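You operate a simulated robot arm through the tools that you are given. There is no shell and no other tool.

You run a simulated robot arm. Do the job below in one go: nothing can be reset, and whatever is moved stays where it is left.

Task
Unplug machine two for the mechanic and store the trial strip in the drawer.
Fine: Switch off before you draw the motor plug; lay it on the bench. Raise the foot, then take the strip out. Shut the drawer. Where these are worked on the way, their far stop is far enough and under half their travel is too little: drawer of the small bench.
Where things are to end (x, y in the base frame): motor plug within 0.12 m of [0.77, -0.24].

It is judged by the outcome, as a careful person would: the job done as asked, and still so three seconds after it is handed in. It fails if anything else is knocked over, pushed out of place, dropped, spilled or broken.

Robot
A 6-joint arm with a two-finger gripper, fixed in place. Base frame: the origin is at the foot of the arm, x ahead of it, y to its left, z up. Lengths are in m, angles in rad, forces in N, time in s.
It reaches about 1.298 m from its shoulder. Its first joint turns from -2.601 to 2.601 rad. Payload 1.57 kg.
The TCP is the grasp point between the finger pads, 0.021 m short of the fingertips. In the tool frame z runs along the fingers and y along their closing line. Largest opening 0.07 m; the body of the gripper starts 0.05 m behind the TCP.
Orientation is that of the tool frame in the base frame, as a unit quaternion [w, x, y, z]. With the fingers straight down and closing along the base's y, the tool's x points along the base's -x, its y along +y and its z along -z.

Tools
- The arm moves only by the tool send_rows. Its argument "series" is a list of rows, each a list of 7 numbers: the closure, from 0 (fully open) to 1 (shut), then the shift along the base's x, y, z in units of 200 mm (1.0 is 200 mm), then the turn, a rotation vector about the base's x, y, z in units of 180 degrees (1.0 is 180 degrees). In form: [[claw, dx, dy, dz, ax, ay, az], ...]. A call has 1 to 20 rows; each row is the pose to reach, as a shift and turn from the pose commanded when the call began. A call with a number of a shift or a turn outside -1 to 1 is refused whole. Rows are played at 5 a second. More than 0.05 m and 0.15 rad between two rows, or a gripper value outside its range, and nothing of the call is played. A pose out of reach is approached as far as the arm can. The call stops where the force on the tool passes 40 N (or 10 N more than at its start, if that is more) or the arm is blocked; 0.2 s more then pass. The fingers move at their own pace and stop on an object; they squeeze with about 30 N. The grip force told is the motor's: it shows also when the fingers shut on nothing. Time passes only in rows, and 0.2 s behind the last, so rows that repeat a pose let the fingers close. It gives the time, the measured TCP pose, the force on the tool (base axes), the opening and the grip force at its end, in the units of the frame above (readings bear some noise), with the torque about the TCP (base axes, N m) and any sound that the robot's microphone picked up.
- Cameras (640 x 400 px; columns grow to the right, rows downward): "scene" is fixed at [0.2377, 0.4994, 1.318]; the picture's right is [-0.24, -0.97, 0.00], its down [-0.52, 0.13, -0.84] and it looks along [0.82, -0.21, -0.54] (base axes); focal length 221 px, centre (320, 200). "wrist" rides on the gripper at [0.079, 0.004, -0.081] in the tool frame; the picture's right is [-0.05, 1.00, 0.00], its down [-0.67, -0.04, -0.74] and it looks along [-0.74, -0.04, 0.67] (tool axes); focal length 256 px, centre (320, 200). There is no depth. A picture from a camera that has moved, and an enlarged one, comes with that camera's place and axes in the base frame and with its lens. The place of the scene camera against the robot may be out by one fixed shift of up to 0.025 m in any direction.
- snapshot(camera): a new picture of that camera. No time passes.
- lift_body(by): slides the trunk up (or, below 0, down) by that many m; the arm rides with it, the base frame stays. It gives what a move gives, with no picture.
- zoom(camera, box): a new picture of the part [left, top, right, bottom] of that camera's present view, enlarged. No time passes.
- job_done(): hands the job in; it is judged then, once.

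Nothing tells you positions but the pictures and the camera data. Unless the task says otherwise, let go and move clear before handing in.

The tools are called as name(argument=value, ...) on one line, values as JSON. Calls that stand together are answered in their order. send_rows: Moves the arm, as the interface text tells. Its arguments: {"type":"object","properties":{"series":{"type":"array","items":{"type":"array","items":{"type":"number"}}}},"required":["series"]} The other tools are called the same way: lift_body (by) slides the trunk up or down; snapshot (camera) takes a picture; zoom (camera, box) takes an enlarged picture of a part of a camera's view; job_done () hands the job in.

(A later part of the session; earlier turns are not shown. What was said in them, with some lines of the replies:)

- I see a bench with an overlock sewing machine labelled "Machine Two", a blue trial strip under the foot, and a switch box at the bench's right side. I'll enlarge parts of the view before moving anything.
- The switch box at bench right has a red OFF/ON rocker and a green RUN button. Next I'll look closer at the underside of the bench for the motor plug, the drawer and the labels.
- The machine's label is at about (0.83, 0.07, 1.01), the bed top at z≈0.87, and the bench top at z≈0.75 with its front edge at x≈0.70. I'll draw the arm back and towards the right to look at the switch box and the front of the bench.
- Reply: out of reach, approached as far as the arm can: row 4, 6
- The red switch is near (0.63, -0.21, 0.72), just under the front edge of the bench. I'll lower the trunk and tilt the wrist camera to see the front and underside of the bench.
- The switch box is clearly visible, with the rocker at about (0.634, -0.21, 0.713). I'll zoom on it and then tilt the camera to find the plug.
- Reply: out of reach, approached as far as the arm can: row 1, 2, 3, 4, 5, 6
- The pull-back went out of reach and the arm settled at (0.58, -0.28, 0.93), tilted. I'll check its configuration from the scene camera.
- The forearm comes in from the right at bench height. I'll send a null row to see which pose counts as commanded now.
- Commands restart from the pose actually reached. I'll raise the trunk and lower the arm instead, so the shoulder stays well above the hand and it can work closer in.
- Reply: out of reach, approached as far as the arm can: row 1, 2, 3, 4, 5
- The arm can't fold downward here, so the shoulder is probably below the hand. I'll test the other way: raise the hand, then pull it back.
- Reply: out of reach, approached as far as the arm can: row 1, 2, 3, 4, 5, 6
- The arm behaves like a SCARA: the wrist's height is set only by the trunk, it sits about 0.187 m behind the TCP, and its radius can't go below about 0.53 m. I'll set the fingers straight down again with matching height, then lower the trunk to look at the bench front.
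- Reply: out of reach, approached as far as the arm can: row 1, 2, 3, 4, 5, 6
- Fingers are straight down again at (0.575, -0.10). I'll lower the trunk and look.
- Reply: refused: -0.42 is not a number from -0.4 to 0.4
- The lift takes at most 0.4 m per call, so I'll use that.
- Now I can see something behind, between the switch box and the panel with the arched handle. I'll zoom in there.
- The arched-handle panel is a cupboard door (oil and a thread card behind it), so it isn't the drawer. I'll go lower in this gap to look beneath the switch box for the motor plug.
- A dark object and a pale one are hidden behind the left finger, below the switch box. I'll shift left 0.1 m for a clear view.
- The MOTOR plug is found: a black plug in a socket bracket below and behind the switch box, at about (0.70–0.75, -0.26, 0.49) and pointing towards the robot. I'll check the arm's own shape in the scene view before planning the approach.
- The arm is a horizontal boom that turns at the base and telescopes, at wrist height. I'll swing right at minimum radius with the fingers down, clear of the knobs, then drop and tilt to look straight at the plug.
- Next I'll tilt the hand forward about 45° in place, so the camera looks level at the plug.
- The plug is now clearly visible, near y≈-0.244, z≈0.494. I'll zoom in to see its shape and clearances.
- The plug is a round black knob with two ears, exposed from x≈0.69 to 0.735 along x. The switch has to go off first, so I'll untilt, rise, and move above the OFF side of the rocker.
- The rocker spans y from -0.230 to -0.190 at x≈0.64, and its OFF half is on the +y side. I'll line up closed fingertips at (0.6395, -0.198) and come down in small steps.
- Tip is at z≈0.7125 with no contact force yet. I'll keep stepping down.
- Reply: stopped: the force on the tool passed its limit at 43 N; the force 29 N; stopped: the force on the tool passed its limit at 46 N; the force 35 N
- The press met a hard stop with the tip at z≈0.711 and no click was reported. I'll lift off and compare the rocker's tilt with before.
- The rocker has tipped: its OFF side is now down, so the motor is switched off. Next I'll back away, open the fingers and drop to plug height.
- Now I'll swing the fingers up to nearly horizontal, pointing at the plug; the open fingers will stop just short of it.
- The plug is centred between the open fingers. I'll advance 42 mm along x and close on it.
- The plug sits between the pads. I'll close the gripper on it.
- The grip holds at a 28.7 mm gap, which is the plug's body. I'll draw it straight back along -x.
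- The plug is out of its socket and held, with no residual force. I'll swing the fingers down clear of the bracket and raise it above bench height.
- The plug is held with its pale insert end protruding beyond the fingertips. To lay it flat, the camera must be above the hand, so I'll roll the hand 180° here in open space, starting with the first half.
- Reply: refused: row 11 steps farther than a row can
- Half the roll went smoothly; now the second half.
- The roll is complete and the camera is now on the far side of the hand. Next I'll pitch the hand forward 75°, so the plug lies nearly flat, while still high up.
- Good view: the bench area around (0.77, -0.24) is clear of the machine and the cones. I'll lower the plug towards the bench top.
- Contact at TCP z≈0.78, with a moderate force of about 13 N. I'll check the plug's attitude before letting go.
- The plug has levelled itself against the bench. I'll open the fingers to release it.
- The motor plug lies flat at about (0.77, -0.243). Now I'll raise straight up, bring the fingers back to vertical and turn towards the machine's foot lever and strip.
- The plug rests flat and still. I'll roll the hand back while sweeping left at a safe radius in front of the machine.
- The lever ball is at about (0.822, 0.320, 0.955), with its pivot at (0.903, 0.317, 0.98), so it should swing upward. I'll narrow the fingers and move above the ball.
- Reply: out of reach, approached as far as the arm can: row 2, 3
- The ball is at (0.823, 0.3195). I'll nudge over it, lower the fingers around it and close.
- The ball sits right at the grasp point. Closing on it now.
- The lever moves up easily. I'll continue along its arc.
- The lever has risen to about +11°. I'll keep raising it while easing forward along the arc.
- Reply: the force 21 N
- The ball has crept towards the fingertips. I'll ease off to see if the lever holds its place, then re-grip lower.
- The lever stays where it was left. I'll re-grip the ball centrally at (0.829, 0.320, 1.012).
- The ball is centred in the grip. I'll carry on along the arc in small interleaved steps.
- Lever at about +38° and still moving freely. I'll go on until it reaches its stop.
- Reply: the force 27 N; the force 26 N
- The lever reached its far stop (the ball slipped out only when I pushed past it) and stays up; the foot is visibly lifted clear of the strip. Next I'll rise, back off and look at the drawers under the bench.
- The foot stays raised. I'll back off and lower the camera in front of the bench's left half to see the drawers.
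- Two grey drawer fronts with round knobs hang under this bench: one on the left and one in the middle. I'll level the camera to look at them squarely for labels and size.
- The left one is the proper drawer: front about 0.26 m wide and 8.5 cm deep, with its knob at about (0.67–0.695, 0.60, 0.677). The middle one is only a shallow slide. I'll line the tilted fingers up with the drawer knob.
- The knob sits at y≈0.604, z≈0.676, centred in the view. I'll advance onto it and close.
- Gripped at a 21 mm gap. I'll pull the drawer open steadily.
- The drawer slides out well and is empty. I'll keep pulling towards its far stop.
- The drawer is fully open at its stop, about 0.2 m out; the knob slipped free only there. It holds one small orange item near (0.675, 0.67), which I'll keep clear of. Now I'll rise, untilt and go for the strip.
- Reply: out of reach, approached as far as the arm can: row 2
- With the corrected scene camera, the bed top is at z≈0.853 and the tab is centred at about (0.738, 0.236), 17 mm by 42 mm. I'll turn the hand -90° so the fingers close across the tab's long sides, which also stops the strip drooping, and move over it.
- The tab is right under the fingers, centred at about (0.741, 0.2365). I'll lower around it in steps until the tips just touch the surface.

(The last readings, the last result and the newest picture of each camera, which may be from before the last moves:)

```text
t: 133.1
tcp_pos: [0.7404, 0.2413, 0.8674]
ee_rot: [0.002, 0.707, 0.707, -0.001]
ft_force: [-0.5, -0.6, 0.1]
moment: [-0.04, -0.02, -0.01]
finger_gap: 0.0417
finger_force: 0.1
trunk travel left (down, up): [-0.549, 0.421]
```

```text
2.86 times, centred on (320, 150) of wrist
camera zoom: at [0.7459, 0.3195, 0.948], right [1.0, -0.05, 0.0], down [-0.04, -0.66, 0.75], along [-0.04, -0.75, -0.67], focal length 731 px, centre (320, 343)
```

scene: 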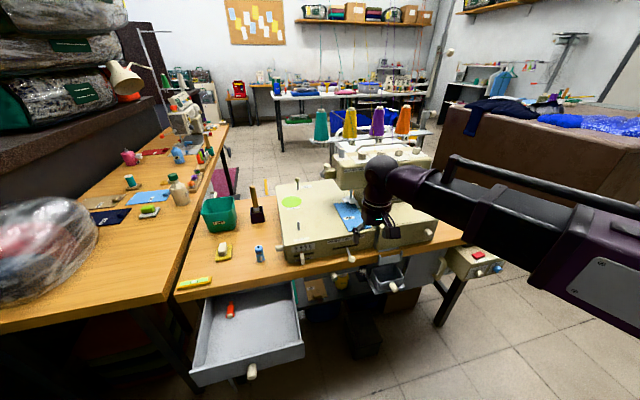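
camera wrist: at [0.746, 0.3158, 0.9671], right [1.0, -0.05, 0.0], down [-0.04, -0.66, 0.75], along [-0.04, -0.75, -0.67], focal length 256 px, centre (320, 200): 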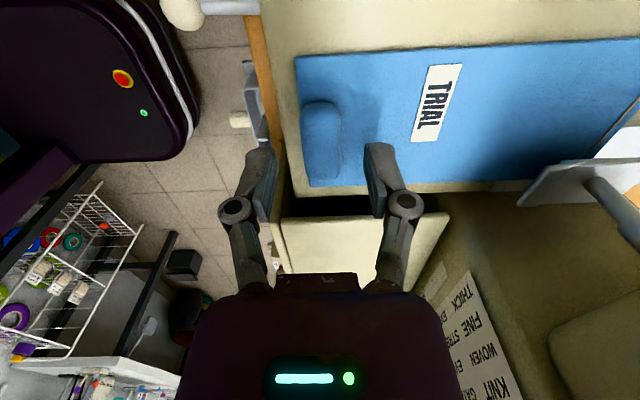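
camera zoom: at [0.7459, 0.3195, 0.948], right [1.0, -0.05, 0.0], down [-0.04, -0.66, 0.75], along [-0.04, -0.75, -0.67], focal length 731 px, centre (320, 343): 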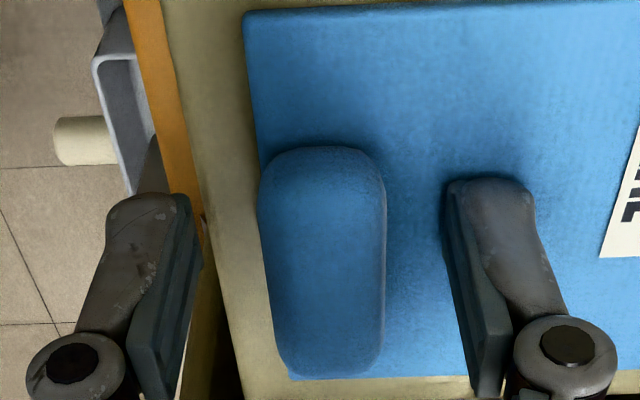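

send_rows(series=[[0.4, 0, -0.02, 0, 0, 0, 0]])

lift_body(by=-0.002)

zoom(camera="wrist", box=[220, 80, 420, 220])

```text
t: 133.5
tcp_pos: [0.7421, 0.2359, 0.8673]
ee_rot: [0.0, 0.707, 0.707, 0.0]
ft_force: [0.4, 0.1, 0.2]
moment: [-0.06, -0.01, 0.01]
finger_gap: 0.042
finger_force: 0.1
trunk travel left (down, up): [-0.549, 0.421]
```

```text
t: 134.0
tcp_pos: [0.7402, 0.2342, 0.8657]
ee_rot: [0.0, 0.707, 0.707, 0.0]
ft_force: [0.5, 0.6, 6.0]
moment: [0.02, -0.13, 0.01]
finger_gap: 0.0449
finger_force: 1.6
trunk travel left (down, up): [-0.547, 0.423]
```

```text
2.86 times, centred on (320, 150) of wrist
camera zoom: at [0.7453, 0.3149, 0.9464], right [1.0, -0.05, 0.0], down [-0.04, -0.67, 0.75], along [-0.04, -0.74, -0.67], focal length 731 px, centre (320, 343)
```

zoom: 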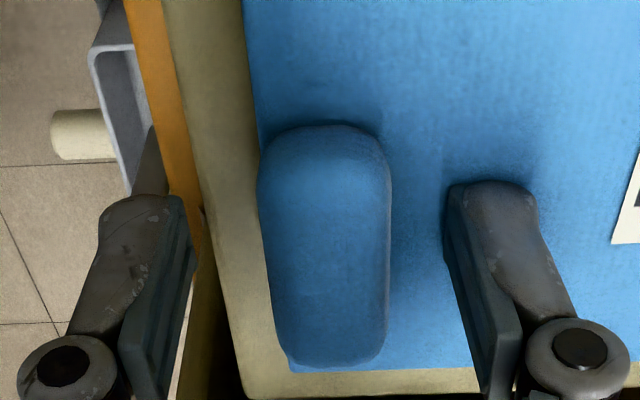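

The tips touch at z≈0.8447. I'll lift 2.5 mm and close on the tab.

lift_body(by=0.0025)

send_rows(series=[[0.5, 0, 0, 0, 0, 0, 0], [0.6, 0, 0, 0, 0, 0, 0], [0.8, 0, 0, 0, 0, 0, 0], [1, 0, 0, 0, 0, 0, 0], [1, 0, 0, 0, 0, 0, 0]])

snapshot(camera="wrist")

zoom(camera="scene", box=[290, 150, 410, 270])

```text
t: 134.5
tcp_pos: [0.7402, 0.2362, 0.8669]
ee_rot: [0.0, 0.707, 0.707, 0.0]
ft_force: [-0.8, 0.0, 0.6]
moment: [-0.01, 0.01, -0.04]
finger_gap: 0.0419
finger_force: 0.1
trunk travel left (down, up): [-0.549, 0.421]
```

```text
t: 135.7
tcp_pos: [0.7404, 0.2346, 0.8689]
ee_rot: [0.001, 0.707, 0.707, -0.001]
ft_force: [-5.3, 1.0, 16.3]
moment: [0.05, 0.11, 0.01]
finger_gap: 0.0188
finger_force: 30.6
trunk travel left (down, up): [-0.549, 0.421]
```

```text
taken
camera wrist: at [0.7439, 0.3146, 0.9498], right [1.0, -0.05, 0.0], down [-0.04, -0.67, 0.75], along [-0.04, -0.74, -0.67], focal length 256 px, centre (320, 200)
```

wrist: 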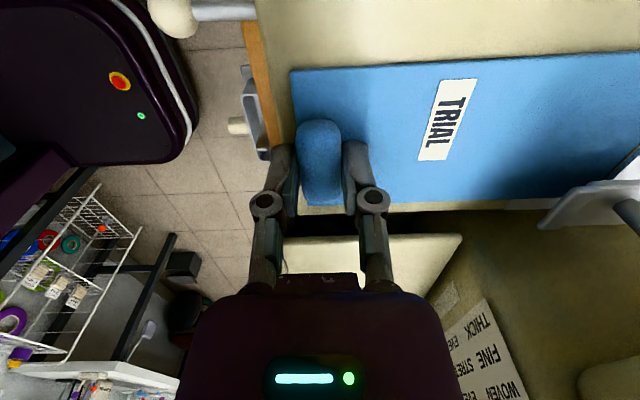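

```text
3.33 times, centred on (350, 210) of scene
camera zoom: at [0.2377, 0.4994, 1.318], right [-0.24, -0.97, 0.0], down [-0.52, 0.13, -0.84], along [0.82, -0.21, -0.54], focal length 737 px, centre (220, 167)
```

zoom: 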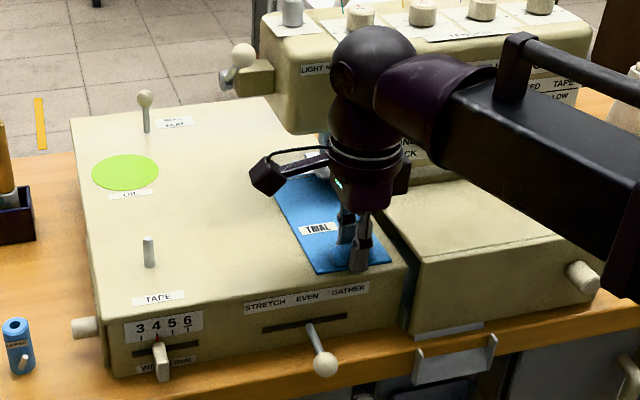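

The tab is gripped. I'll lift it by 3 mm and draw the strip straight out towards the robot from under the raised foot.

lift_body(by=0.003)

send_rows(series=[[1, -0.08, 0, 0, 0, 0, 0], [1, -0.16, 0, 0, 0, 0, 0], [1, -0.24, 0, 0, 0, 0, 0], [1, -0.32, 0, 0, 0, 0, 0], [1, -0.4, 0, 0, 0, 0, 0]])

snapshot(camera="wrist")

zoom(camera="scene", box=[290, 150, 410, 270])

```text
t: 136.2
tcp_pos: [0.7403, 0.2363, 0.8713]
ee_rot: [0.001, 0.707, 0.707, -0.001]
ft_force: [-0.2, -0.2, -0.1]
moment: [0.0, 0.04, 0.01]
finger_gap: 0.0188
finger_force: 30.1
trunk travel left (down, up): [-0.552, 0.418]
```

```text
t: 137.4
tcp_pos: [0.6595, 0.2352, 0.871]
ee_rot: [0.0, 0.707, 0.707, 0.0]
ft_force: [-0.3, 0.0, -0.3]
moment: [0.0, 0.02, 0.0]
finger_gap: 0.0188
finger_force: 30.0
trunk travel left (down, up): [-0.552, 0.418]
```

```text
taken
camera wrist: at [0.6655, 0.3154, 0.9516], right [1.0, -0.05, 0.0], down [-0.04, -0.66, 0.75], along [-0.04, -0.75, -0.67], focal length 256 px, centre (320, 200)
```

wrist: 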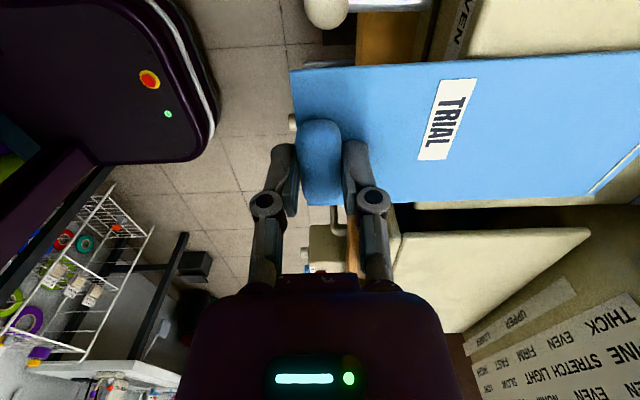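

```text
3.33 times, centred on (350, 210) of scene
camera zoom: at [0.2377, 0.4994, 1.318], right [-0.24, -0.97, 0.0], down [-0.52, 0.13, -0.84], along [0.82, -0.21, -0.54], focal length 737 px, centre (220, 167)
```

zoom: 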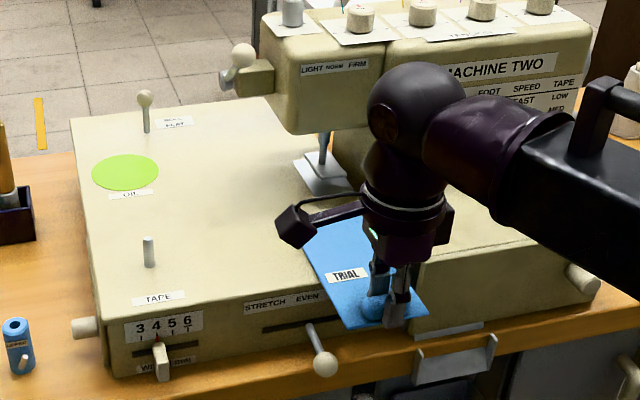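

The strip is out and the foot stayed up. I'll raise it, then swing to the open drawer while turning the hand +90°, so the strip lies along y.

lift_body(by=0.1)

send_rows(series=[[1, -0.08, 0, 0, 0, 0, 0], [1, -0.16, 0.03, 0, 0, 0, 0.0455], [1, -0.24, 0.08, 0, 0, 0, 0.091], [1, -0.32, 0.15, 0, 0, 0, 0.1364], [1, -0.38, 0.24, 0, 0, 0, 0.1818], [1, -0.42, 0.34, 0, 0, 0, 0.2273], [1, -0.44, 0.45, 0, 0, 0, 0.2727], [1, -0.46, 0.56, 0, 0, 0, 0.3182], [1, -0.475, 0.67, 0, 0, 0, 0.3636], [1, -0.475, 0.78, 0, 0, 0, 0.4091], [1, -0.475, 0.89, 0, 0, 0, 0.4545], [1, -0.475, 1.0, 0, 0, 0, 0.5]])

snapshot(camera="wrist")

snapshot(camera="scene")

```text
t: 138.8
tcp_pos: [0.6605, 0.2353, 0.9709]
ee_rot: [0.001, 0.707, 0.707, 0.0]
ft_force: [0.1, 0.4, -0.2]
moment: [-0.01, 0.06, 0.03]
finger_gap: 0.0192
finger_force: 29.5
trunk travel left (down, up): [-0.652, 0.318]
```

```text
t: 141.3
tcp_pos: [0.5661, 0.4361, 0.9717]
ee_rot: [0.001, -0.002, 1.0, 0.0]
ft_force: [0.7, -0.5, -0.9]
moment: [-0.03, 0.02, -0.01]
finger_gap: 0.0187
finger_force: 30.3
trunk travel left (down, up): [-0.652, 0.318]
```

```text
taken
camera wrist: at [0.4859, 0.4408, 1.0514], right [0.05, 1.0, 0.0], down [0.66, -0.03, 0.75], along [0.75, -0.04, -0.67], focal length 256 px, centre (320, 200)
```

wrist: 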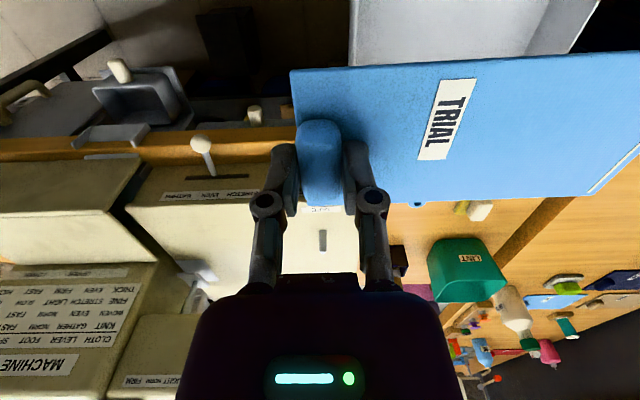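

```text
taken
```

scene: 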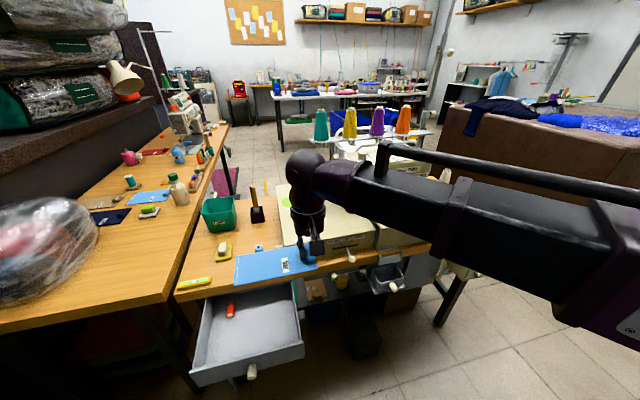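

zoom(camera="scene", box=[170, 260, 330, 390])

```text
3.08 times, centred on (250, 325) of scene
camera zoom: at [0.2377, 0.4994, 1.318], right [-0.24, -0.97, 0.0], down [-0.52, 0.13, -0.84], along [0.82, -0.21, -0.54], focal length 680 px, centre (535, -185)
```

zoom: 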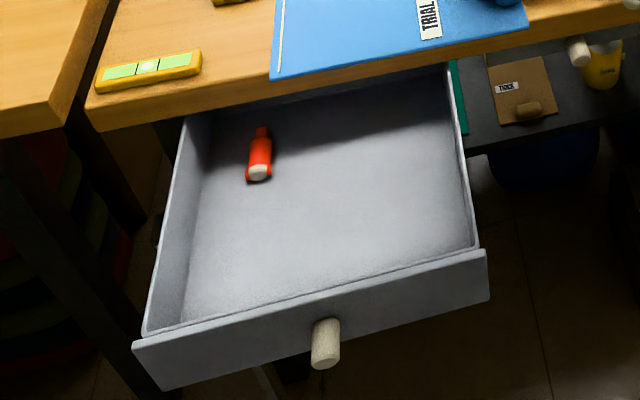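

The drawer interior spans about x 0.515–0.695 and y 0.48–0.72, and the orange item keeps to x≥0.645. I'll position the strip centred at about (0.57, 0.60) above the drawer.

send_rows(series=[[1, 0.02, 0.2, 0, 0, 0, 0], [1, 0.045, 0.4, 0, 0, 0, 0], [1, 0.045, 0.495, 0, 0, 0, 0]])

lift_body(by=-0.2)

snapshot(camera="wrist")

zoom(camera="scene", box=[170, 260, 330, 390])

```text
t: 142.2
tcp_pos: [0.5723, 0.537, 0.9716]
ee_rot: [0.0, -0.001, 1.0, 0.0]
ft_force: [0.5, 0.2, 0.6]
moment: [-0.05, 0.02, -0.01]
finger_gap: 0.0189
finger_force: 29.6
trunk travel left (down, up): [-0.652, 0.318]
```

```text
t: 144.3
tcp_pos: [0.5726, 0.5366, 0.7718]
ee_rot: [0.002, 0.0, 1.0, 0.001]
ft_force: [-0.7, 0.3, -0.6]
moment: [0.0, 0.01, 0.02]
finger_gap: 0.0193
finger_force: 30.4
trunk travel left (down, up): [-0.452, 0.518]
```

```text
taken
camera wrist: at [0.494, 0.5403, 0.8516], right [0.05, 1.0, 0.0], down [0.66, -0.03, 0.75], along [0.75, -0.04, -0.67], focal length 256 px, centre (320, 200)
```

wrist: 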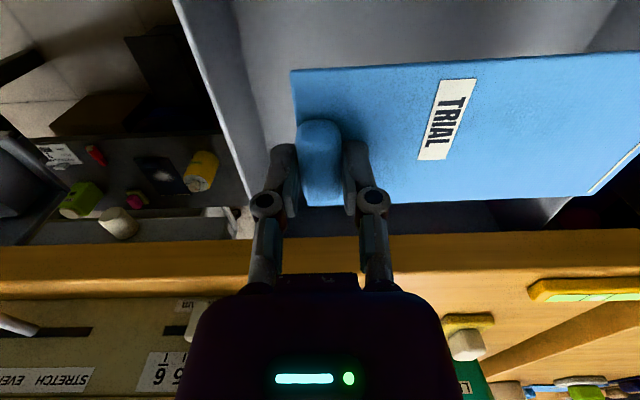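

```text
3.08 times, centred on (250, 325) of scene
camera zoom: at [0.2377, 0.4994, 1.318], right [-0.24, -0.97, 0.0], down [-0.52, 0.13, -0.84], along [0.82, -0.21, -0.54], focal length 680 px, centre (535, -185)
```

zoom: 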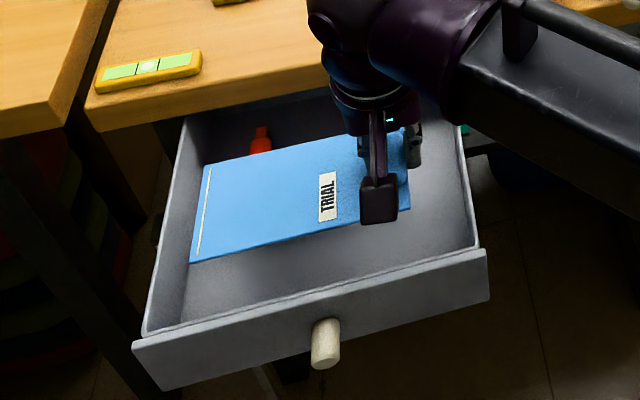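

The strip is well inside the drawer outline, with about 3 cm of margin to the walls. I'll lower it in and feel for the bottom.

lift_body(by=-0.085)

lift_body(by=-0.008)

zoom(camera="scene", box=[170, 260, 330, 390])

snapshot(camera="wrist")

```text
t: 145.5
tcp_pos: [0.5729, 0.5362, 0.6856]
ee_rot: [0.001, 0.0, 1.0, 0.001]
ft_force: [0.0, -0.7, 0.5]
moment: [-0.03, 0.02, -0.03]
finger_gap: 0.0189
finger_force: 30.3
trunk travel left (down, up): [-0.367, 0.603]
```

```text
t: 146.1
tcp_pos: [0.5728, 0.5367, 0.6782]
ee_rot: [0.002, 0.0, 1.0, 0.0]
ft_force: [0.8, 0.5, -0.9]
moment: [-0.05, 0.02, -0.03]
finger_gap: 0.0192
finger_force: 30.4
trunk travel left (down, up): [-0.359, 0.611]
```

```text
3.08 times, centred on (250, 325) of scene
camera zoom: at [0.2377, 0.4994, 1.318], right [-0.24, -0.97, 0.0], down [-0.52, 0.13, -0.84], along [0.82, -0.21, -0.54], focal length 680 px, centre (535, -185)
```

zoom: 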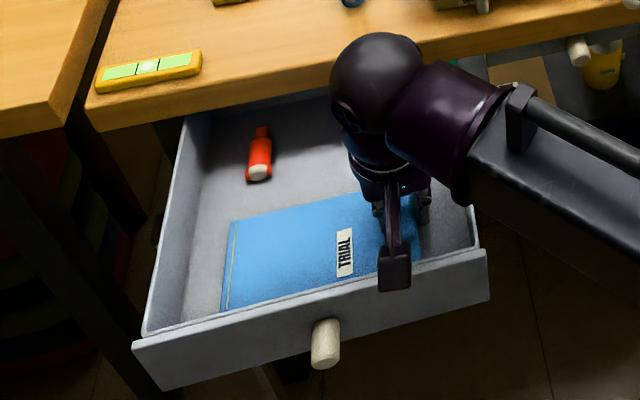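

```text
taken
camera wrist: at [0.494, 0.5403, 0.7585], right [0.05, 1.0, 0.0], down [0.66, -0.03, 0.75], along [0.75, -0.04, -0.67], focal length 256 px, centre (320, 200)
```

wrist: 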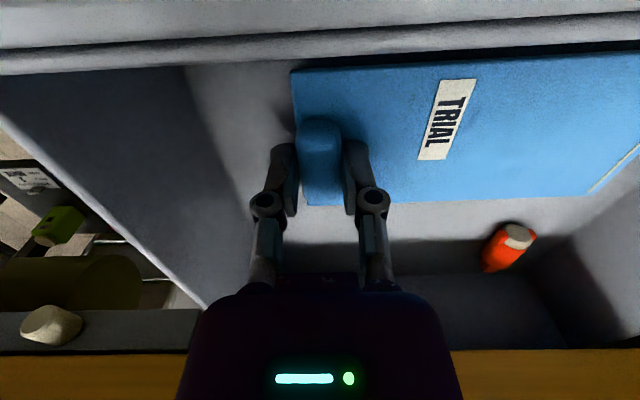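

lift_body(by=-0.004)

lift_body(by=-0.004)

lift_body(by=-0.003)

zoom(camera="scene", box=[210, 290, 330, 380])

```text
t: 146.6
tcp_pos: [0.5732, 0.5363, 0.6743]
ee_rot: [0.001, 0.0, 1.0, 0.0]
ft_force: [-0.4, 0.3, -0.2]
moment: [-0.02, -0.02, -0.03]
finger_gap: 0.0191
finger_force: 30.3
trunk travel left (down, up): [-0.355, 0.615]
```

```text
t: 147.2
tcp_pos: [0.5741, 0.5361, 0.6696]
ee_rot: [0.001, 0.001, 1.0, 0.0]
ft_force: [0.4, 0.1, -1.0]
moment: [-0.03, 0.01, -0.02]
finger_gap: 0.0191
finger_force: 30.0
trunk travel left (down, up): [-0.351, 0.619]
```

```text
t: 147.7
tcp_pos: [0.5726, 0.5367, 0.6692]
ee_rot: [0.002, 0.0, 1.0, 0.002]
ft_force: [2.8, 3.1, 17.5]
moment: [0.1, 0.19, -0.02]
finger_gap: 0.0189
finger_force: 30.5
trunk travel left (down, up): [-0.348, 0.622]
```

```text
4.44 times, centred on (270, 335) of scene
camera zoom: at [0.2377, 0.4994, 1.318], right [-0.24, -0.97, 0.0], down [-0.52, 0.13, -0.84], along [0.82, -0.21, -0.54], focal length 983 px, centre (542, -400)
```

zoom: 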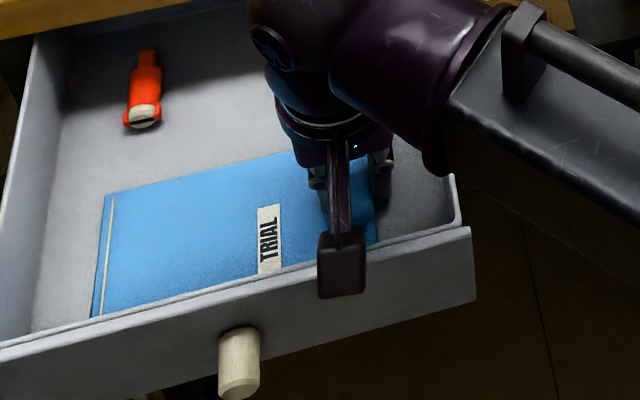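

Contact at the strip itself (little moment), so it's resting on the drawer bottom. I'll open the fingers part way and lift off.

send_rows(series=[[0.65, 0, 0, 0, 0, 0, 0], [0.5, 0, 0, 0, 0, 0, 0], [0.4, 0, 0, 0, 0, 0, 0], [0.4, 0, 0, 0, 0, 0, 0]])

lift_body(by=0.15)

snapshot(camera="wrist")

zoom(camera="scene", box=[170, 260, 330, 390])

```text
t: 148.7
tcp_pos: [0.5734, 0.5369, 0.6667]
ee_rot: [0.002, 0.0, 1.0, 0.0]
ft_force: [0.2, 0.4, 0.0]
moment: [-0.01, 0.02, -0.03]
finger_gap: 0.042
finger_force: 0.1
trunk travel left (down, up): [-0.348, 0.622]
```

```text
t: 150.4
tcp_pos: [0.573, 0.5361, 0.8172]
ee_rot: [0.001, 0.001, 1.0, 0.0]
ft_force: [-1.0, 0.2, 0.1]
moment: [0.0, -0.01, 0.0]
finger_gap: 0.0419
finger_force: 0.0
trunk travel left (down, up): [-0.498, 0.472]
```

```text
taken
camera wrist: at [0.494, 0.5404, 0.8974], right [0.05, 1.0, 0.0], down [0.66, -0.03, 0.75], along [0.75, -0.04, -0.67], focal length 256 px, centre (320, 200)
```

wrist: 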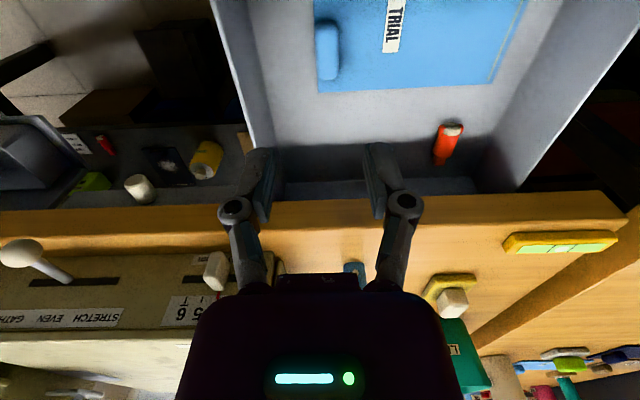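

```text
3.08 times, centred on (250, 325) of scene
camera zoom: at [0.2377, 0.4994, 1.318], right [-0.24, -0.97, 0.0], down [-0.52, 0.13, -0.84], along [0.82, -0.21, -0.54], focal length 680 px, centre (535, -185)
```

zoom: 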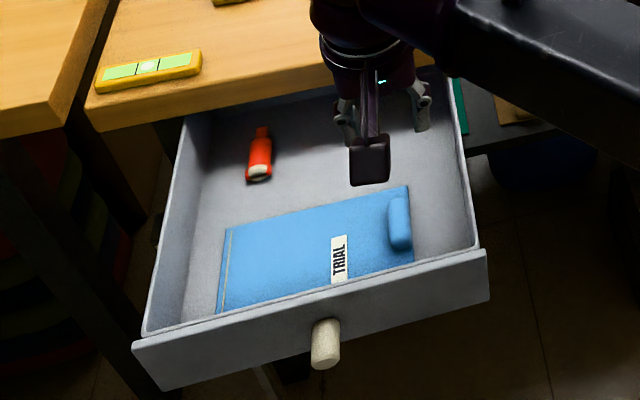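

The strip lies flat in the drawer, clear of the orange item. Now I'll back off in front of the drawer and tilt the hand to push it shut.

send_rows(series=[[0.4, -0.2, 0.03, 0, 0, 0, 0], [0.3, -0.4, 0.08, 0, 0, 0, 0], [0.2, -0.6, 0.13, 0, 0, 0, 0], [0.1, -0.8, 0.18, 0, 0, 0, 0], [0, -1, 0.24, 0, 0, 0, 0]])

send_rows(series=[[0, -0.2, 0.05, 0, 0, 0, 0], [0, -0.42, 0.1, 0, 0, 0, 0]])

send_rows(series=[[0, 0.122, 0, 0.008, 0, -0.0417, 0], [0, 0.242, 0, 0.032, 0, -0.0833, 0], [0, 0.358, 0, 0.071, 0, -0.125, 0], [0, 0.4675, 0, 0.125, 0, -0.1667, 0], [0, 0.569, 0, 0.193, 0, -0.2083, 0], [0, 0.661, 0, 0.274, 0, -0.25, 0]])

lift_body(by=-0.16)

snapshot(camera="wrist")

zoom(camera="scene", box=[170, 260, 330, 390])

```text
t: 151.6
tcp_pos: [0.3704, 0.5862, 0.8167]
ee_rot: [0.001, 0.0, 1.0, 0.0]
ft_force: [0.3, 0.5, -0.4]
moment: [0.02, -0.02, 0.02]
finger_gap: 0.07
finger_force: 0.2
trunk travel left (down, up): [-0.498, 0.472]
```

```text
t: 152.2
tcp_pos: [0.2901, 0.6057, 0.8166]
ee_rot: [0.001, 0.0, 1.0, 0.0]
ft_force: [0.2, 0.6, 0.6]
moment: [-0.01, -0.02, 0.03]
finger_gap: 0.0701
finger_force: 0.1
out of reach, approached as far as the arm can: row 1
trunk travel left (down, up): [-0.498, 0.472]
```

```text
t: 153.6
tcp_pos: [0.4203, 0.6069, 0.8708]
ee_rot: [0.386, -0.001, 0.922, 0.0]
ft_force: [0.3, -0.2, 0.2]
moment: [0.0, 0.01, 0.03]
finger_gap: 0.07
finger_force: 0.0
trunk travel left (down, up): [-0.498, 0.472]
```

```text
t: 155.5
tcp_pos: [0.4207, 0.6062, 0.7123]
ee_rot: [0.385, -0.001, 0.923, 0.0]
ft_force: [0.0, 0.6, -0.4]
moment: [-0.01, 0.02, 0.01]
finger_gap: 0.07
finger_force: 0.1
trunk travel left (down, up): [-0.338, 0.632]
```

```text
taken
camera wrist: at [0.3075, 0.6101, 0.7124], right [0.04, 1.0, 0.04], down [-0.06, -0.04, 1.0], along [1.0, -0.04, 0.06], focal length 256 px, centre (320, 200)
```

wrist: 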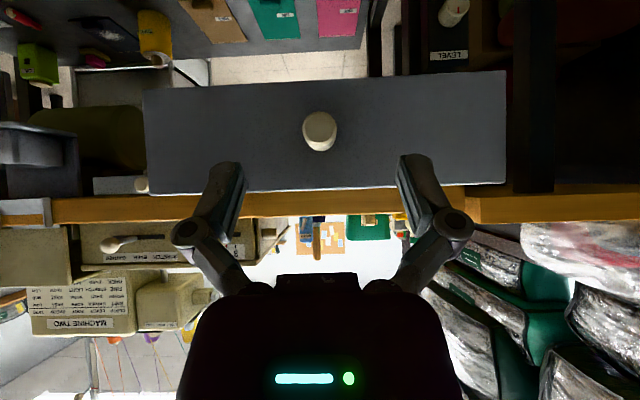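

```text
3.08 times, centred on (250, 325) of scene
camera zoom: at [0.2377, 0.4994, 1.318], right [-0.24, -0.97, 0.0], down [-0.52, 0.13, -0.84], along [0.82, -0.21, -0.54], focal length 680 px, centre (535, -185)
```

zoom: 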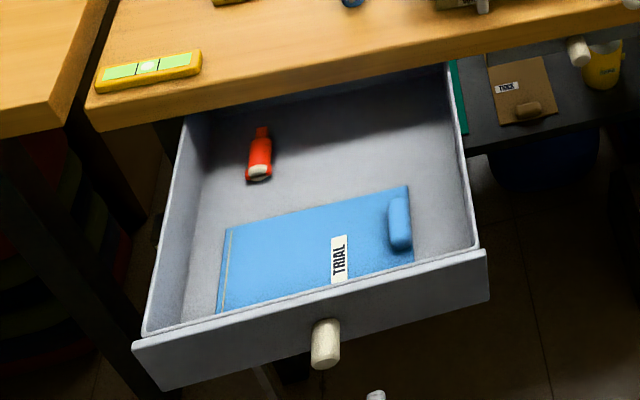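

lift_body(by=-0.03)

send_rows(series=[[0, 0.1, 0, 0, 0, 0, 0], [0, 0.2, 0, 0, 0, 0, 0], [0, 0.27, 0, 0, 0, 0, 0], [0, 0.34, 0, 0, 0, 0, 0], [0, 0.42, 0, 0, 0, 0, 0], [0, 0.5, 0, 0, 0, 0, 0], [0, 0.58, 0, 0, 0, 0, 0], [0, 0.66, 0, 0, 0, 0, 0], [0, 0.74, 0, 0, 0, 0, 0], [0, 0.82, 0, 0, 0, 0, 0], [0, 0.9, 0, 0, 0, 0, 0], [0, 0.98, 0, 0, 0, 0, 0]])

snapshot(camera="wrist")

zoom(camera="scene", box=[170, 230, 330, 390])

```text
t: 156.2
tcp_pos: [0.4205, 0.6069, 0.6824]
ee_rot: [0.384, 0.0, 0.923, 0.0]
ft_force: [0.1, 0.7, -0.6]
moment: [0.01, -0.04, -0.02]
finger_gap: 0.0699
finger_force: 0.0
trunk travel left (down, up): [-0.308, 0.662]
```

```text
t: 158.8
tcp_pos: [0.6171, 0.6059, 0.6817]
ee_rot: [0.385, -0.001, 0.923, 0.0]
ft_force: [-0.9, 0.5, -0.4]
moment: [0.01, -0.02, -0.02]
finger_gap: 0.0699
finger_force: 0.0
trunk travel left (down, up): [-0.308, 0.662]
```

```text
taken
camera wrist: at [0.504, 0.6099, 0.6824], right [0.04, 1.0, 0.04], down [-0.06, -0.04, 1.0], along [1.0, -0.04, 0.06], focal length 256 px, centre (320, 200)
```

wrist: 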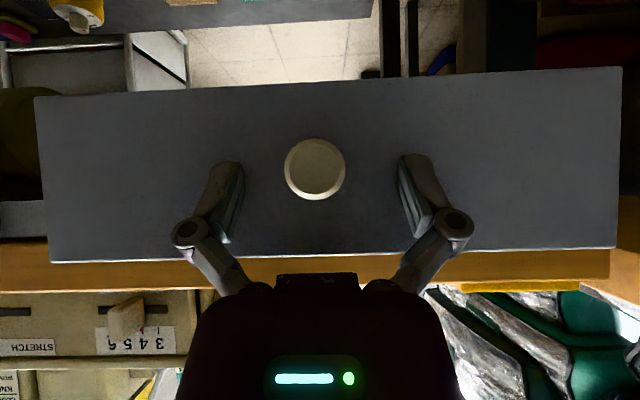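

```text
2.50 times, centred on (250, 310) of scene
camera zoom: at [0.2377, 0.4994, 1.318], right [-0.24, -0.97, 0.0], down [-0.52, 0.13, -0.84], along [0.82, -0.21, -0.54], focal length 553 px, centre (495, -75)
```

zoom: 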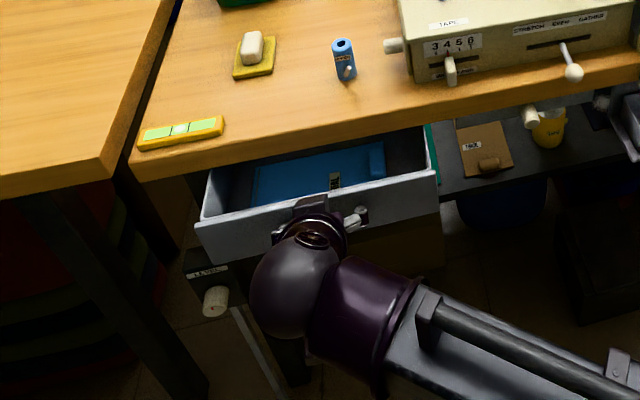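

The drawer is sliding in. I'll push the last stretch gently until it shuts.

send_rows(series=[[0, 0.06, 0, 0, 0, 0, 0], [0, 0.12, 0, 0, 0, 0, 0], [0, 0.17, 0, 0, 0, 0, 0], [0, 0.21, 0, 0, 0, 0, 0], [0, 0.25, 0, 0, 0, 0, 0], [0, 0.28, 0, 0, 0, 0, 0]])

snapshot(camera="wrist")

zoom(camera="scene", box=[170, 230, 330, 390])

```text
t: 160.2
tcp_pos: [0.6737, 0.6046, 0.6818]
ee_rot: [0.383, 0.0, 0.924, -0.001]
ft_force: [-0.9, 0.8, -0.8]
moment: [-0.01, -0.03, -0.05]
finger_gap: 0.0698
finger_force: 0.1
trunk travel left (down, up): [-0.308, 0.662]
```

```text
taken
camera wrist: at [0.5601, 0.6094, 0.6824], right [0.04, 1.0, 0.04], down [-0.06, -0.03, 1.0], along [1.0, -0.04, 0.06], focal length 256 px, centre (320, 200)
```

wrist: 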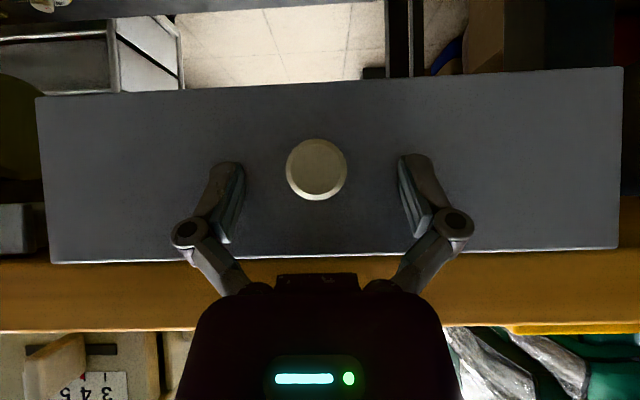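

```text
2.50 times, centred on (250, 310) of scene
camera zoom: at [0.2377, 0.4994, 1.318], right [-0.24, -0.97, 0.0], down [-0.52, 0.13, -0.84], along [0.82, -0.21, -0.54], focal length 553 px, centre (495, -75)
```

zoom: 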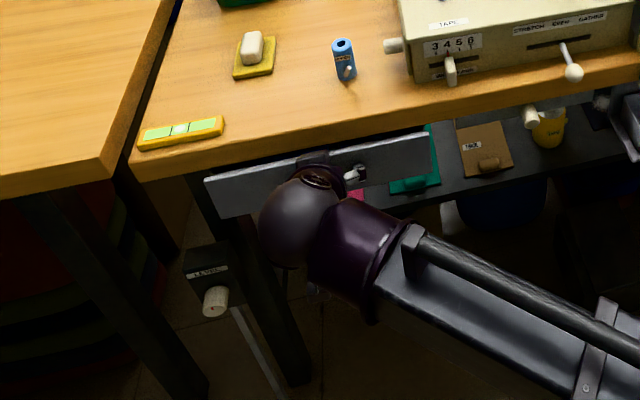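

send_rows(series=[[0, 0.02, 0, 0, 0, 0, 0], [0, 0.04, 0, 0, 0, 0, 0], [0, 0.06, 0, 0, 0, 0, 0], [0, 0.075, 0, 0, 0, 0, 0], [0, 0.09, 0, 0, 0, 0, 0], [0, 0.1, 0, 0, 0, 0, 0]])

snapshot(camera="wrist")

```text
t: 161.6
tcp_pos: [0.6937, 0.6065, 0.6821]
ee_rot: [0.385, -0.001, 0.923, 0.001]
ft_force: [-2.1, -1.1, -1.0]
moment: [0.02, 0.02, -0.09]
finger_gap: 0.0701
finger_force: 0.0
trunk travel left (down, up): [-0.308, 0.662]
```

```text
taken
camera wrist: at [0.5801, 0.6108, 0.6824], right [0.04, 1.0, 0.04], down [-0.06, -0.04, 1.0], along [1.0, -0.04, 0.06], focal length 256 px, centre (320, 200)
```

wrist: 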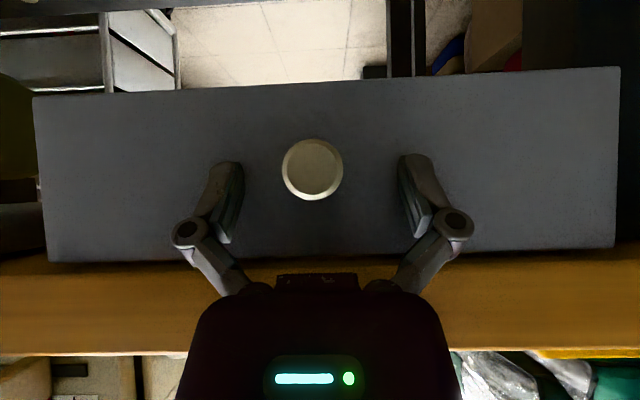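

send_rows(series=[[0, 0.015, 0, 0, 0, 0, 0], [0, 0.03, 0, 0, 0, 0, 0], [0, 0.045, 0, 0, 0, 0, 0]])

zoom(camera="scene", box=[170, 230, 330, 390])

```text
t: 162.3
tcp_pos: [0.6937, 0.607, 0.682]
ee_rot: [0.381, 0.0, 0.925, 0.0]
ft_force: [-10.3, -1.4, 2.9]
moment: [0.09, 0.02, -0.04]
finger_gap: 0.0703
finger_force: 0.1
trunk travel left (down, up): [-0.308, 0.662]
stopped in row 3: the force on the tool passed its limit at 44 N (the readings are from after the stop); the commanded pose is now the measured one
```

```text
2.50 times, centred on (250, 310) of scene
camera zoom: at [0.2377, 0.4994, 1.318], right [-0.24, -0.97, 0.0], down [-0.52, 0.13, -0.84], along [0.82, -0.21, -0.54], focal length 553 px, centre (495, -75)
```

zoom: 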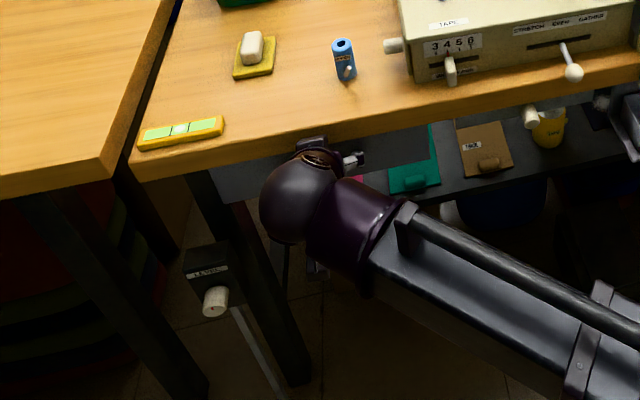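

The drawer hit its hard stop, so it's shut. I'll back straight off, rise clear and check everything.

send_rows(series=[[0, -0.1, 0, 0, 0, 0, 0], [0, -0.3, 0, 0, 0, 0, 0], [0, -0.5, 0, 0, 0, 0, 0], [0, -0.7, 0, 0, 0, 0, 0], [0, -0.9, 0, 0, 0, 0, 0]])

lift_body(by=0.4)

snapshot(camera="scene")

zoom(camera="scene", box=[170, 230, 330, 390])

zoom(camera="scene", box=[290, 140, 540, 300])

zoom(camera="scene", box=[440, 230, 520, 290])

```text
t: 163.5
tcp_pos: [0.5135, 0.6036, 0.6799]
ee_rot: [0.382, 0.0, 0.924, 0.0]
ft_force: [0.3, -0.5, 0.3]
moment: [0.02, 0.0, 0.01]
finger_gap: 0.07
finger_force: 0.0
trunk travel left (down, up): [-0.308, 0.662]
```

```text
t: 167.4
tcp_pos: [0.5141, 0.6049, 1.082]
ee_rot: [0.382, 0.001, 0.924, 0.0]
ft_force: [-0.6, 0.4, 0.0]
moment: [0.01, -0.01, -0.02]
finger_gap: 0.0702
finger_force: 0.1
trunk travel left (down, up): [-0.708, 0.262]
```

```text
taken
```

scene: 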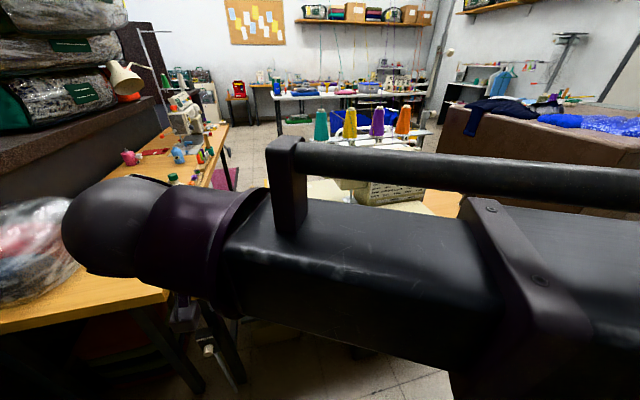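

```text
2.50 times, centred on (250, 310) of scene
camera zoom: at [0.2377, 0.4994, 1.318], right [-0.24, -0.97, 0.0], down [-0.52, 0.13, -0.84], along [0.82, -0.21, -0.54], focal length 553 px, centre (495, -75)
```

zoom: 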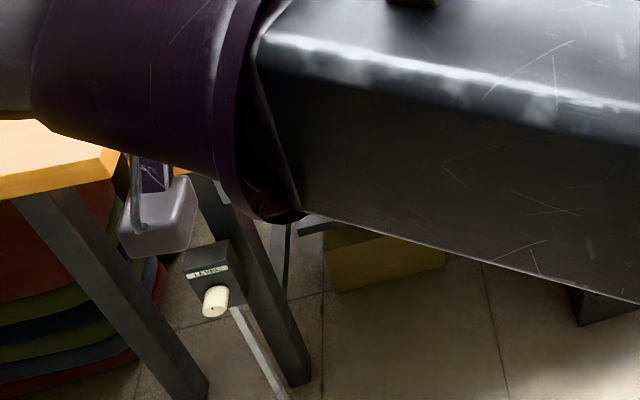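

```text
2.50 times, centred on (415, 220) of scene
camera zoom: at [0.2377, 0.4994, 1.318], right [-0.24, -0.97, 0.0], down [-0.52, 0.13, -0.84], along [0.82, -0.21, -0.54], focal length 553 px, centre (82, 150)
```

zoom: 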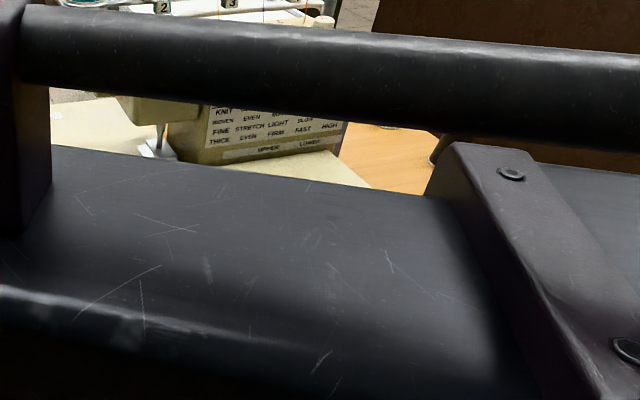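

```text
6.67 times, centred on (480, 260) of scene
camera zoom: at [0.2377, 0.4994, 1.318], right [-0.24, -0.97, 0.0], down [-0.52, 0.13, -0.84], along [0.82, -0.21, -0.54], focal length 1474 px, centre (-747, -200)
```

zoom: 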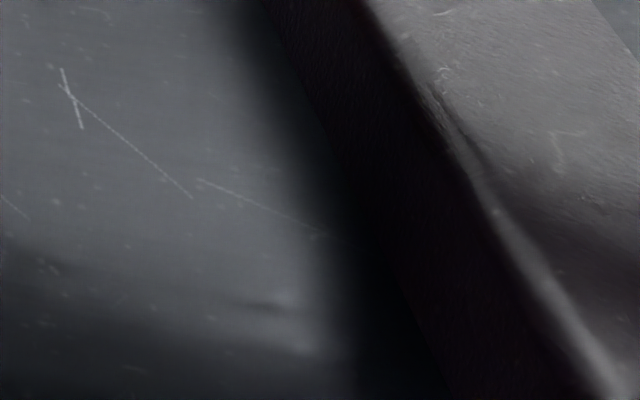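

The boom blocks the view, so I'll untilt and swing away to the right for a full check.

send_rows(series=[[0, -0.092, 0, -0.081, 0, 0.0417, 0], [0, -0.194, 0, -0.149, 0, 0.0833, 0], [0, -0.303, 0, -0.203, 0, 0.125, 0], [0, -0.419, 0, -0.242, 0, 0.1667, 0], [0, -0.539, 0, -0.266, 0, 0.2083, 0], [0, -0.661, 0, -0.274, 0, 0.25, 0]])

send_rows(series=[[0, 0.12, -0.2, 0, 0, 0, 0], [0, 0.24, -0.4, 0, 0, 0, 0], [0, 0.36, -0.6, 0, 0, 0, 0], [0, 0.48, -0.8, 0, 0, 0, 0], [0, 0.6, -1, 0, 0, 0, 0]])

send_rows(series=[[0, 0.08, -0.2, 0, 0, 0, 0], [0, 0.16, -0.4, 0, 0, 0, 0], [0, 0.24, -0.6, 0, 0, 0, 0], [0, 0.32, -0.8, 0, 0, 0, 0], [0, 0.4, -1, 0, 0, 0, 0]])

send_rows(series=[[0, 0, -0.2, 0, 0, 0, 0], [0, 0, -0.4, 0, 0, 0, 0], [0, 0, -0.6, 0, 0, 0, 0], [0, 0, -0.8, 0, 0, 0, 0], [0, 0, -1, 0, 0, 0, 0]])

send_rows(series=[[0, -0.05, -0.2, 0, 0, 0, 0], [0, -0.1, -0.4, 0, 0, 0, 0], [0, -0.15, -0.6, 0, 0, 0, 0], [0, -0.2, -0.8, 0, 0, 0, 0]])

snapshot(camera="scene")

snapshot(camera="wrist")

```text
t: 168.8
tcp_pos: [0.3818, 0.606, 1.0268]
ee_rot: [-0.002, 0.0, 1.0, 0.0]
ft_force: [0.3, 0.6, 0.3]
moment: [-0.01, 0.0, 0.0]
finger_gap: 0.0701
finger_force: 0.1
trunk travel left (down, up): [-0.708, 0.262]
```

```text
t: 170.0
tcp_pos: [0.5034, 0.4046, 1.0272]
ee_rot: [-0.001, 0.0, 1.0, 0.0]
ft_force: [-0.1, -0.1, -0.2]
moment: [0.03, 0.01, 0.0]
finger_gap: 0.07
finger_force: 0.1
out of reach, approached as far as the arm can: row 4, 5
trunk travel left (down, up): [-0.708, 0.262]
```

```text
t: 171.2
tcp_pos: [0.5836, 0.2037, 1.0257]
ee_rot: [-0.001, -0.001, 1.0, 0.0]
ft_force: [-0.2, 0.1, 0.2]
moment: [0.01, 0.0, -0.01]
finger_gap: 0.0699
finger_force: 0.1
trunk travel left (down, up): [-0.708, 0.262]
```

```text
t: 172.4
tcp_pos: [0.5831, 0.0025, 1.028]
ee_rot: [-0.002, 0.0, 1.0, -0.001]
ft_force: [0.6, -0.3, -0.1]
moment: [0.01, 0.01, 0.02]
finger_gap: 0.0699
finger_force: 0.0
out of reach, approached as far as the arm can: row 1, 3, 4, 5
trunk travel left (down, up): [-0.708, 0.262]
```

```text
t: 173.4
tcp_pos: [0.5403, -0.1568, 1.0278]
ee_rot: [-0.001, 0.0, 1.0, -0.001]
ft_force: [0.7, 0.1, 0.1]
moment: [0.02, -0.01, -0.01]
finger_gap: 0.07
finger_force: 0.1
out of reach, approached as far as the arm can: row 2, 4
trunk travel left (down, up): [-0.708, 0.262]
```

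```text
taken
```

scene: 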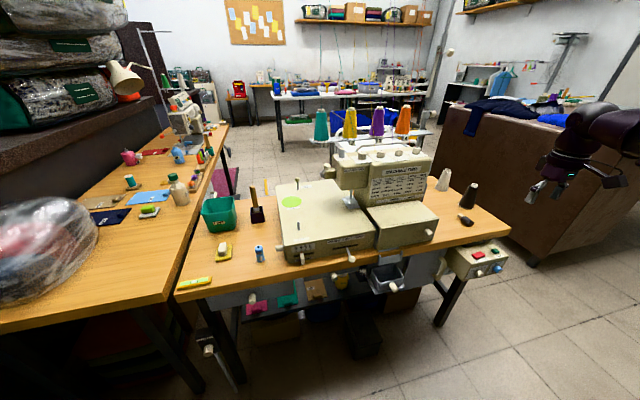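

```text
taken
camera wrist: at [0.4618, -0.153, 1.1078], right [0.05, 1.0, 0.0], down [0.67, -0.04, 0.74], along [0.74, -0.04, -0.67], focal length 256 px, centre (320, 200)
```

wrist: 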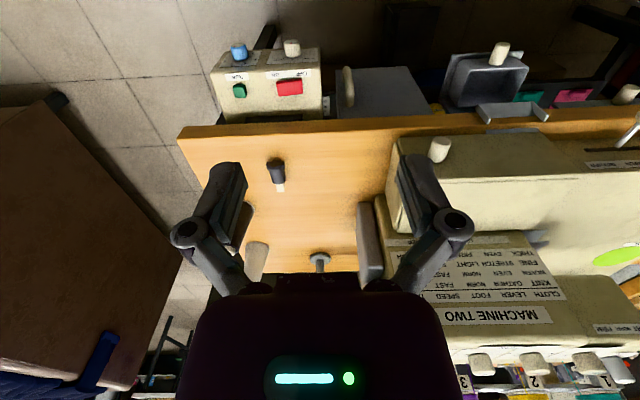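

zoom(camera="scene", box=[170, 240, 330, 350])

zoom(camera="scene", box=[270, 140, 410, 270])

zoom(camera="scene", box=[430, 190, 530, 290])

zoom(camera="wrist", box=[190, 30, 350, 190])

```text
3.64 times, centred on (250, 295) of scene
camera zoom: at [0.2377, 0.4994, 1.318], right [-0.24, -0.97, 0.0], down [-0.52, 0.13, -0.84], along [0.82, -0.21, -0.54], focal length 804 px, centre (574, -146)
```

zoom: 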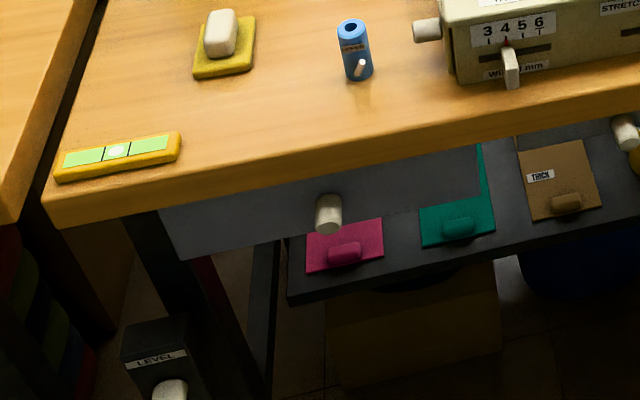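

```text
3.08 times, centred on (340, 205) of scene
camera zoom: at [0.2377, 0.4994, 1.318], right [-0.24, -0.97, 0.0], down [-0.52, 0.13, -0.84], along [0.82, -0.21, -0.54], focal length 680 px, centre (258, 185)
```

zoom: 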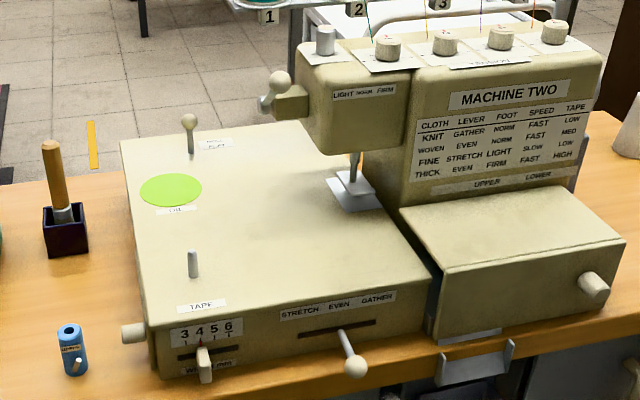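

```text
4.00 times, centred on (480, 240) of scene
camera zoom: at [0.2377, 0.4994, 1.318], right [-0.24, -0.97, 0.0], down [-0.52, 0.13, -0.84], along [0.82, -0.21, -0.54], focal length 884 px, centre (-320, 40)
```

zoom: 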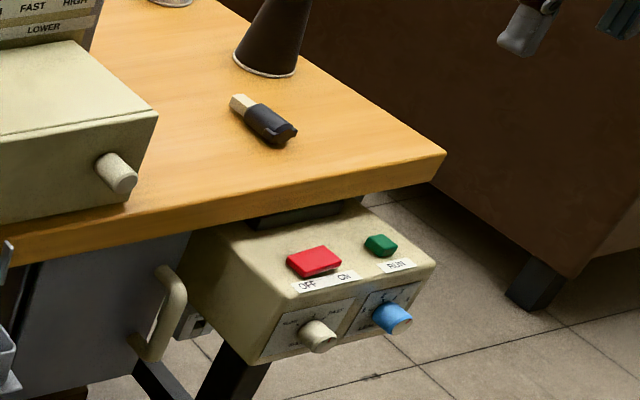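

```text
2.50 times, centred on (270, 110) of wrist
camera zoom: at [0.4618, -0.153, 1.1078], right [0.05, 1.0, 0.0], down [0.67, -0.04, 0.74], along [0.74, -0.04, -0.67], focal length 640 px, centre (445, 425)
```

zoom: 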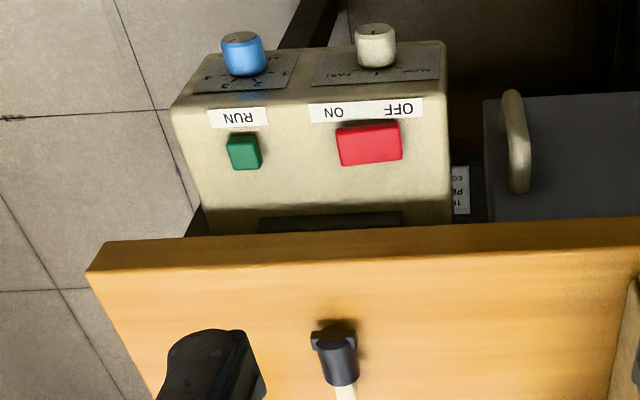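

Everything checks out:
- **Switch:** the OFF side of the rocker is down.
- **Plug:** it lies flat on the bench at about (0.77, -0.24).
- **Foot and strip:** the foot is raised, and the strip is inside the shut drawer.
- **Surroundings:** the other things I checked are where they were, and the arm is clear with its gripper empty.

I'm handing the job in.

job_done()

```text
The job is handed in.
```

I switched machine two off, unplugged it, and put the trial strip away in the drawer. The job is handed in, and I haven't seen a verdict on it.

- **Switch:** the rocker's OFF side was pressed down before I drew the plug. I heard no click; I judged it from the rocker's tilt in the pictures.
- **Motor plug:** it lies flat on the bench at about (0.77, -0.24).
- **Foot:** it was raised with its lever to the far stop before the strip came out, and I left it up.
- **Trial strip:** it lies flat in the drawer, clear of a small orange item that was already there.
- **Drawer:** I pulled it to its far stop, then pushed it shut until it hit its hard stop.

This bench has two pull-outs, and nothing labels either as "the drawer". I used the deep one on the left. The middle one looked like a shallow slide, and I didn't open it.

The other items I checked in the last pictures are where they were. The arm is clear of the bench with its gripper empty.
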